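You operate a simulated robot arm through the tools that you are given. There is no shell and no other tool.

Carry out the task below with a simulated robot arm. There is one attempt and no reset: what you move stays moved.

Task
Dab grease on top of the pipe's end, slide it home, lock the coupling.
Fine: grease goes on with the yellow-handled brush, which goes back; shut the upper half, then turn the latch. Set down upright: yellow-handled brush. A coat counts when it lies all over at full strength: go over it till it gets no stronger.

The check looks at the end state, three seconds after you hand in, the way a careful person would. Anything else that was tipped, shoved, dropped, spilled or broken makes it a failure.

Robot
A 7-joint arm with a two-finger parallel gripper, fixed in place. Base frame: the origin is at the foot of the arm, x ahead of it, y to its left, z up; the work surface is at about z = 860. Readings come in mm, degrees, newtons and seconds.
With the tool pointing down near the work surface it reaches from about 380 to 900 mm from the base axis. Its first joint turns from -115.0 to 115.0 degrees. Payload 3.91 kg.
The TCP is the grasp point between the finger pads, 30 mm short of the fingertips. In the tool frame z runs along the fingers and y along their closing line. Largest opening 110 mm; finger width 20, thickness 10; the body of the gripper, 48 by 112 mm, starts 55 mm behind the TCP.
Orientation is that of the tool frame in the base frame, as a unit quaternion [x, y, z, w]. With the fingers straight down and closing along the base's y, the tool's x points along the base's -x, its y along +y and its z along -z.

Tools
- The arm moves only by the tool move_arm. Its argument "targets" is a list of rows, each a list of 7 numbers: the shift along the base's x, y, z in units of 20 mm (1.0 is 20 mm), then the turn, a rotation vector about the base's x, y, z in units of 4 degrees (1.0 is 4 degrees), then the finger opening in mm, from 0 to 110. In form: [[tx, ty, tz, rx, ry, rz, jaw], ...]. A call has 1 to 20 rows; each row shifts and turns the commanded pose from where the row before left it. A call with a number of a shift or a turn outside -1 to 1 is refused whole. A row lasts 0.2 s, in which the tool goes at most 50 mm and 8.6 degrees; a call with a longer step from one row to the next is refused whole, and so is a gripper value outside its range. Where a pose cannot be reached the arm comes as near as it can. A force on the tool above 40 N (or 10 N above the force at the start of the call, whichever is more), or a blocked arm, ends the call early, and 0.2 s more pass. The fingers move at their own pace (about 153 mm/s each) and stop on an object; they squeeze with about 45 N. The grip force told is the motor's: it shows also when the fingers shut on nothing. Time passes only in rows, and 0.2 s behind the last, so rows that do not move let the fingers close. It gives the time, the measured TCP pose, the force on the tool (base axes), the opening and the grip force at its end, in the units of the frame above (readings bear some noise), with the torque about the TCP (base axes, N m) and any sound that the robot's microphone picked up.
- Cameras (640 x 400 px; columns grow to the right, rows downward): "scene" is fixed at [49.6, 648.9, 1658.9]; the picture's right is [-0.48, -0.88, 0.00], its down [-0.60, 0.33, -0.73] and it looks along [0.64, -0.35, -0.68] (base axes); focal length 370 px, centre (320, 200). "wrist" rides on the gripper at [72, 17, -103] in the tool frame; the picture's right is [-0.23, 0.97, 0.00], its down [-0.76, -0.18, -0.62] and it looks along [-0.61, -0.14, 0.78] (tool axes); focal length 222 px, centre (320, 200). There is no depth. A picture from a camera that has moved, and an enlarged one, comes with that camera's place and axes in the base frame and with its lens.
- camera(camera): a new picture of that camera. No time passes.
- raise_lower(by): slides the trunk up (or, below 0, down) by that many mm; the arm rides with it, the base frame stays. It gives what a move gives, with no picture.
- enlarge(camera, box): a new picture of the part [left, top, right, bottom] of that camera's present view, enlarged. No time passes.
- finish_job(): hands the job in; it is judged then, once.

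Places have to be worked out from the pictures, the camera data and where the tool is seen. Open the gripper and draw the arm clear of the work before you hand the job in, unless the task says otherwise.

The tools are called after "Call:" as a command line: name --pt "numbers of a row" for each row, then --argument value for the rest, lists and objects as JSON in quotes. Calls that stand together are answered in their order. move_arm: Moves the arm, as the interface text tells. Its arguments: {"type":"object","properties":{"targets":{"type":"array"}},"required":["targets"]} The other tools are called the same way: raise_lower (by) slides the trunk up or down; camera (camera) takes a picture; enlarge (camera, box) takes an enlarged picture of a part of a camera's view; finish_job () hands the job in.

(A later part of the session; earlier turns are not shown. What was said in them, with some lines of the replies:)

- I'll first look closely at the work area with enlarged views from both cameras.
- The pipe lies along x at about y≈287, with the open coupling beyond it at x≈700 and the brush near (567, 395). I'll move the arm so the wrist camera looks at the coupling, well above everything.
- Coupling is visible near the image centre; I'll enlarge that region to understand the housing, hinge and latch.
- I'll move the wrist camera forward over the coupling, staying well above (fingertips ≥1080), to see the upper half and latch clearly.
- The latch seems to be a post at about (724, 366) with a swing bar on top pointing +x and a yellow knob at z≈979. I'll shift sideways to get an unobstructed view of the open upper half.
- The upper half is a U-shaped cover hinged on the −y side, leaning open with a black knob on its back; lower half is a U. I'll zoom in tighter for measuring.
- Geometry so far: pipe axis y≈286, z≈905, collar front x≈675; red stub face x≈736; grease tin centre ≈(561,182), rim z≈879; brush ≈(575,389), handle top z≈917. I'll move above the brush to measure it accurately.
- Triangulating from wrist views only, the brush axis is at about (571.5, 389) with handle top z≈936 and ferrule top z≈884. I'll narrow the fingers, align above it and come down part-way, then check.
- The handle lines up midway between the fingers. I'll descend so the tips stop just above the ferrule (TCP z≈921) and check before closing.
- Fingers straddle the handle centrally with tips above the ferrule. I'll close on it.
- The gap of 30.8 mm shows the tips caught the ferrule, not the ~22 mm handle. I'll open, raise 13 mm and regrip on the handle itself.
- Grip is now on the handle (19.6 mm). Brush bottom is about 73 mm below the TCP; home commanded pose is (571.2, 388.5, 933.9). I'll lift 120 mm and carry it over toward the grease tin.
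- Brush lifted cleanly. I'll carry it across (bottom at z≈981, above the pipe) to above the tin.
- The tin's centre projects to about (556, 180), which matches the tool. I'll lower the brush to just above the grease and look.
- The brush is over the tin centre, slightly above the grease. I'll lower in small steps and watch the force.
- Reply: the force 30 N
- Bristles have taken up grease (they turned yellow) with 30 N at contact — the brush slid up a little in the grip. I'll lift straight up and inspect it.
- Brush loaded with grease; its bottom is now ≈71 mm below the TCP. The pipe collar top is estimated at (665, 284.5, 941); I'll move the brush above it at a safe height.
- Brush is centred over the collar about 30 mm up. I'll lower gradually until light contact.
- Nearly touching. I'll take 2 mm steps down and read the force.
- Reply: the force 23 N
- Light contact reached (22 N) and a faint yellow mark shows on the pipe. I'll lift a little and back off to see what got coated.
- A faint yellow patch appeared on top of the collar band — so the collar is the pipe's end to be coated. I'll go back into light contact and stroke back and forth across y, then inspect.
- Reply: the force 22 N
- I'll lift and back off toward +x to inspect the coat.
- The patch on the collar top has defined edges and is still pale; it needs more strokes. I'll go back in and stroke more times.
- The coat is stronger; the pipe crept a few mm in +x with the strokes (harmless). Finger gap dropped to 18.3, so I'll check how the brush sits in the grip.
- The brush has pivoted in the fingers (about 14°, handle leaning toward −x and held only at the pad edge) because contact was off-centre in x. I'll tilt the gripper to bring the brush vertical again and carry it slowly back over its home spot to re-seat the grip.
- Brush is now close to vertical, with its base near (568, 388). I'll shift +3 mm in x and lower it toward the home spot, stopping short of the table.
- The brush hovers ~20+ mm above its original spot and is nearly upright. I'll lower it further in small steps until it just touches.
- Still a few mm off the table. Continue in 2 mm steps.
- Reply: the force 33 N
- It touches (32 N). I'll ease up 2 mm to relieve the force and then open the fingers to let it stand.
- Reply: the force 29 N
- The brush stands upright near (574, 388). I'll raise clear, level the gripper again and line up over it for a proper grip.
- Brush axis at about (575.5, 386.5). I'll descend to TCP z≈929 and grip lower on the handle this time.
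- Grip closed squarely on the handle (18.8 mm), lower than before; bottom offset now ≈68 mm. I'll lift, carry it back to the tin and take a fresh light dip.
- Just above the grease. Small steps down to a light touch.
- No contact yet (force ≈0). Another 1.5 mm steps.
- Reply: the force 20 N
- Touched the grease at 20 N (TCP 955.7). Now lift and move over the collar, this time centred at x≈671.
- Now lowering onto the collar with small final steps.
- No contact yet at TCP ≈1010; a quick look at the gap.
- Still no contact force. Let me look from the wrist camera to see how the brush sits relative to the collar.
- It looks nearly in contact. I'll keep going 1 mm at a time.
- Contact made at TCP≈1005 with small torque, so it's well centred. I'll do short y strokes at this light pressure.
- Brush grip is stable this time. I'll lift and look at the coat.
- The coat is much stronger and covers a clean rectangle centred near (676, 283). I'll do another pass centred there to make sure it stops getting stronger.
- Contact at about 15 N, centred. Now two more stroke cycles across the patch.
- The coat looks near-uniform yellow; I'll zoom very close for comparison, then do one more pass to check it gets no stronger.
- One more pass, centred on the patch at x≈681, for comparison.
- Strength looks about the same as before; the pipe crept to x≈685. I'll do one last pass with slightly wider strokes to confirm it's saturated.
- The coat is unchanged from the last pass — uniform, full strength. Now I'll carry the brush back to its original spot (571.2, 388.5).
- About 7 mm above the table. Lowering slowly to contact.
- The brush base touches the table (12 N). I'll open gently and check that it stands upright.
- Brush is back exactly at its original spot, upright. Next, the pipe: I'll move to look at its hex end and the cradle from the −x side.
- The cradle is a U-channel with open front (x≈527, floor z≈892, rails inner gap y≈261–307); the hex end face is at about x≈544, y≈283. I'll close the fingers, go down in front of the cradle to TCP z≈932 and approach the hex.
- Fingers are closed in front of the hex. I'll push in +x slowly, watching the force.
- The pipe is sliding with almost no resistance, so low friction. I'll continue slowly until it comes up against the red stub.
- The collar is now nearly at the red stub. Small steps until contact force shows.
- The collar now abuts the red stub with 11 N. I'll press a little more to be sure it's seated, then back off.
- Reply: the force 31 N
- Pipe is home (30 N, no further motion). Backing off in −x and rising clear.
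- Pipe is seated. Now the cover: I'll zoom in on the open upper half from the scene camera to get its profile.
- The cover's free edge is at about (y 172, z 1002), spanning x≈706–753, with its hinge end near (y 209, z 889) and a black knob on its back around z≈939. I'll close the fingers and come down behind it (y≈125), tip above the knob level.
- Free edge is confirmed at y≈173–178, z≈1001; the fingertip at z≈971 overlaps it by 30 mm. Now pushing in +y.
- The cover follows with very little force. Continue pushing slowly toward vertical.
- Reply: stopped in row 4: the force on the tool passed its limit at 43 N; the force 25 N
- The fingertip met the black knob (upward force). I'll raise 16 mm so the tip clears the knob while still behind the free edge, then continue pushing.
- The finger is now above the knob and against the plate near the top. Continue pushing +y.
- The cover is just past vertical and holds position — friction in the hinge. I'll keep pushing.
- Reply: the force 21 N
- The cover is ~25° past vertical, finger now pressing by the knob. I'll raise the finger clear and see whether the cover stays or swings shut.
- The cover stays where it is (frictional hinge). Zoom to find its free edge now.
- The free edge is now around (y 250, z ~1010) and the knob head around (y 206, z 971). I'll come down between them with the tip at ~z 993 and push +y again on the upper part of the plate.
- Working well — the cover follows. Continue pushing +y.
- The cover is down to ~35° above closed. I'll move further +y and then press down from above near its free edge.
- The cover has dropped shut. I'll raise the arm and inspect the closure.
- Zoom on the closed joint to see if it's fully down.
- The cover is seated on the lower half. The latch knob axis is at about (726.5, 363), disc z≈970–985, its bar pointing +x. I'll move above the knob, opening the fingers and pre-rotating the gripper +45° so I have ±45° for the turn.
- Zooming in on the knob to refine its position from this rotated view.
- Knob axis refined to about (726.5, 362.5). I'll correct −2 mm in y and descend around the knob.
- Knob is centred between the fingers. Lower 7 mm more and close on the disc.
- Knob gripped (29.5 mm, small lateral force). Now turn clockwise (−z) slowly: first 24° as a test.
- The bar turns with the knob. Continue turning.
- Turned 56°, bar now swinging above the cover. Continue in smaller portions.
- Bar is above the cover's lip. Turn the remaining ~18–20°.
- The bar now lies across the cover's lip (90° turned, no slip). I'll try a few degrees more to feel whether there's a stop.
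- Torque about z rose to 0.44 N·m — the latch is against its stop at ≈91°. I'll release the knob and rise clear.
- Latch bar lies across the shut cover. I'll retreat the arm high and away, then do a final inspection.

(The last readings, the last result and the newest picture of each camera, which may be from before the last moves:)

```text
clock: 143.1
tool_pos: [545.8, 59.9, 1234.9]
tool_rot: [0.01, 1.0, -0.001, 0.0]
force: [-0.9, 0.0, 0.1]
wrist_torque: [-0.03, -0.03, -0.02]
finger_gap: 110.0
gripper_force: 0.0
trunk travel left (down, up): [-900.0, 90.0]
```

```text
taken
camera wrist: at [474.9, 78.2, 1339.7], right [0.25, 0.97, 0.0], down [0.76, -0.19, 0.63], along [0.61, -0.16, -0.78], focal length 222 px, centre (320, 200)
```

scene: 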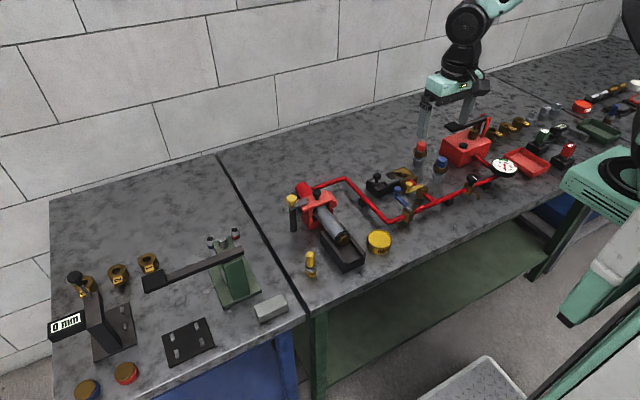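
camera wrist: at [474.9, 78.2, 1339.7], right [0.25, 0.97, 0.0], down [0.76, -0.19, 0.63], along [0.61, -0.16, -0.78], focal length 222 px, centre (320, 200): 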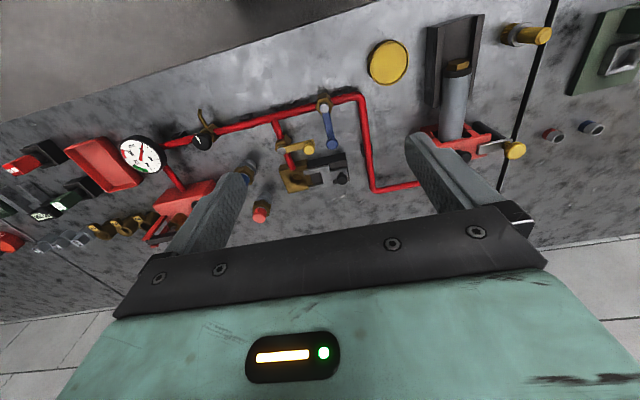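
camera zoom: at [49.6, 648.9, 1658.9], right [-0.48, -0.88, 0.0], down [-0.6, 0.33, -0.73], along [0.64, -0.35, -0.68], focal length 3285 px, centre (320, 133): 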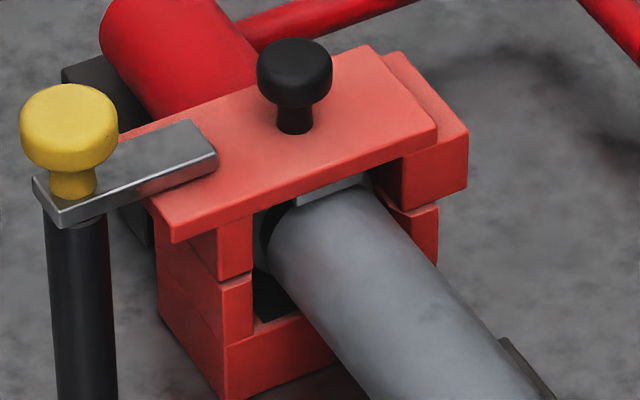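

Everything looks in place. One last close look at the left seam under the latch and at the brush before handing in.

Call:
enlarge --camera "scene" --box '[296, 205, 326, 232]'

Call:
enlarge --camera "scene" --box '[320, 188, 350, 218]'

Call:
enlarge --camera "scene" --box '[280, 230, 340, 290]'

```text
14.81 times, centred on (311, 218) of scene
camera zoom: at [49.6, 648.9, 1658.9], right [-0.48, -0.88, 0.0], down [-0.6, 0.33, -0.73], along [0.64, -0.35, -0.68], focal length 5475 px, centre (453, -74)
```

zoom: 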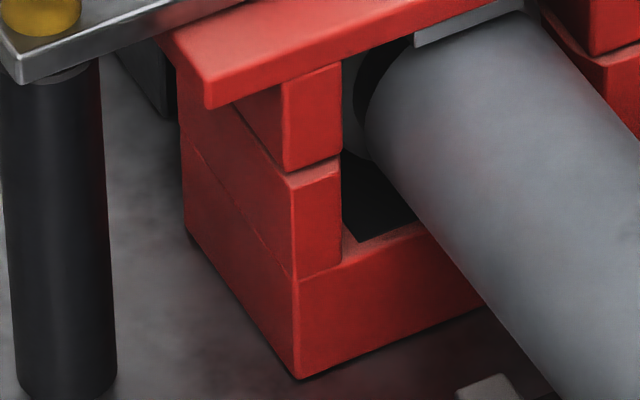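

```text
13.33 times, centred on (335, 203) of scene
camera zoom: at [49.6, 648.9, 1658.9], right [-0.48, -0.88, 0.0], down [-0.6, 0.33, -0.73], along [0.64, -0.35, -0.68], focal length 4928 px, centre (120, 160)
```

zoom: 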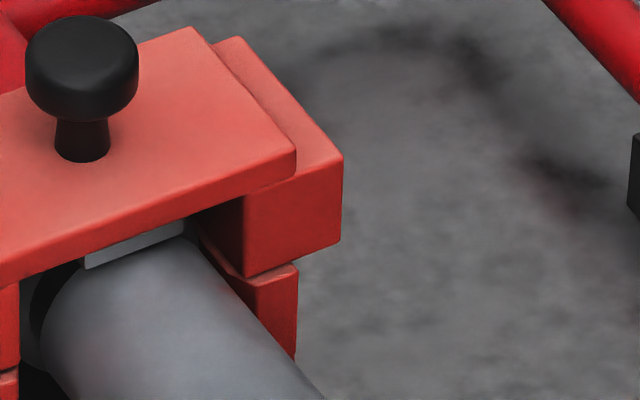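

```text
6.67 times, centred on (310, 260) of scene
camera zoom: at [49.6, 648.9, 1658.9], right [-0.48, -0.88, 0.0], down [-0.6, 0.33, -0.73], along [0.64, -0.35, -0.68], focal length 2464 px, centre (387, -200)
```

zoom: 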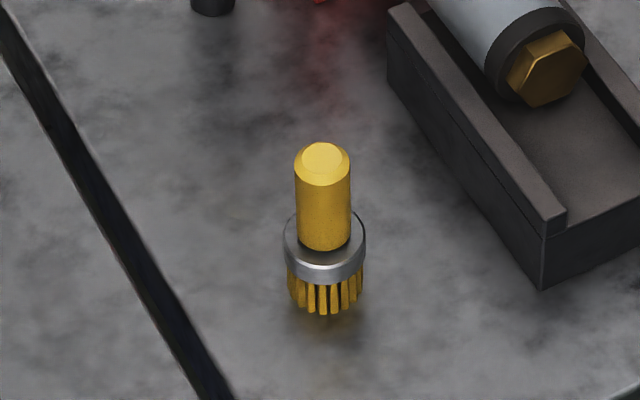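

The halves meet flush on both sides, and the latch bar lies across the cover lip against its stop. The pipe is home with its coat done, the brush stands upright at its original spot, and the gripper is open and clear. Handing in.

Call:
finish_job

```text
The job is handed in.
```

I finished the whole job and handed it in; the result of the check hasn't come back.

- **Grease:** the top of the pipe's collar has an even coat. The last two passes made it no stronger.
- **Pipe:** I pushed it in until the collar met the red stub. It took 30 N without moving any further.
- **Coupling:** the upper half is shut and meets the lower half flush on both sides. The latch is turned about 90 degrees to its stop, with the bar across the cover.
- **Brush:** it stands upright in its original spot.

Partway through greasing, the brush pivoted in the fingers. I set it down at its place, gripped it again and dipped it a second time before going on.

The greasing strokes moved the pipe forward a little before I pushed it in. I also bumped the cover's black knob once while closing it. Neither did any damage that I could see, and nothing else looked disturbed in the final pictures. The gripper is open and the arm is clear of the work.
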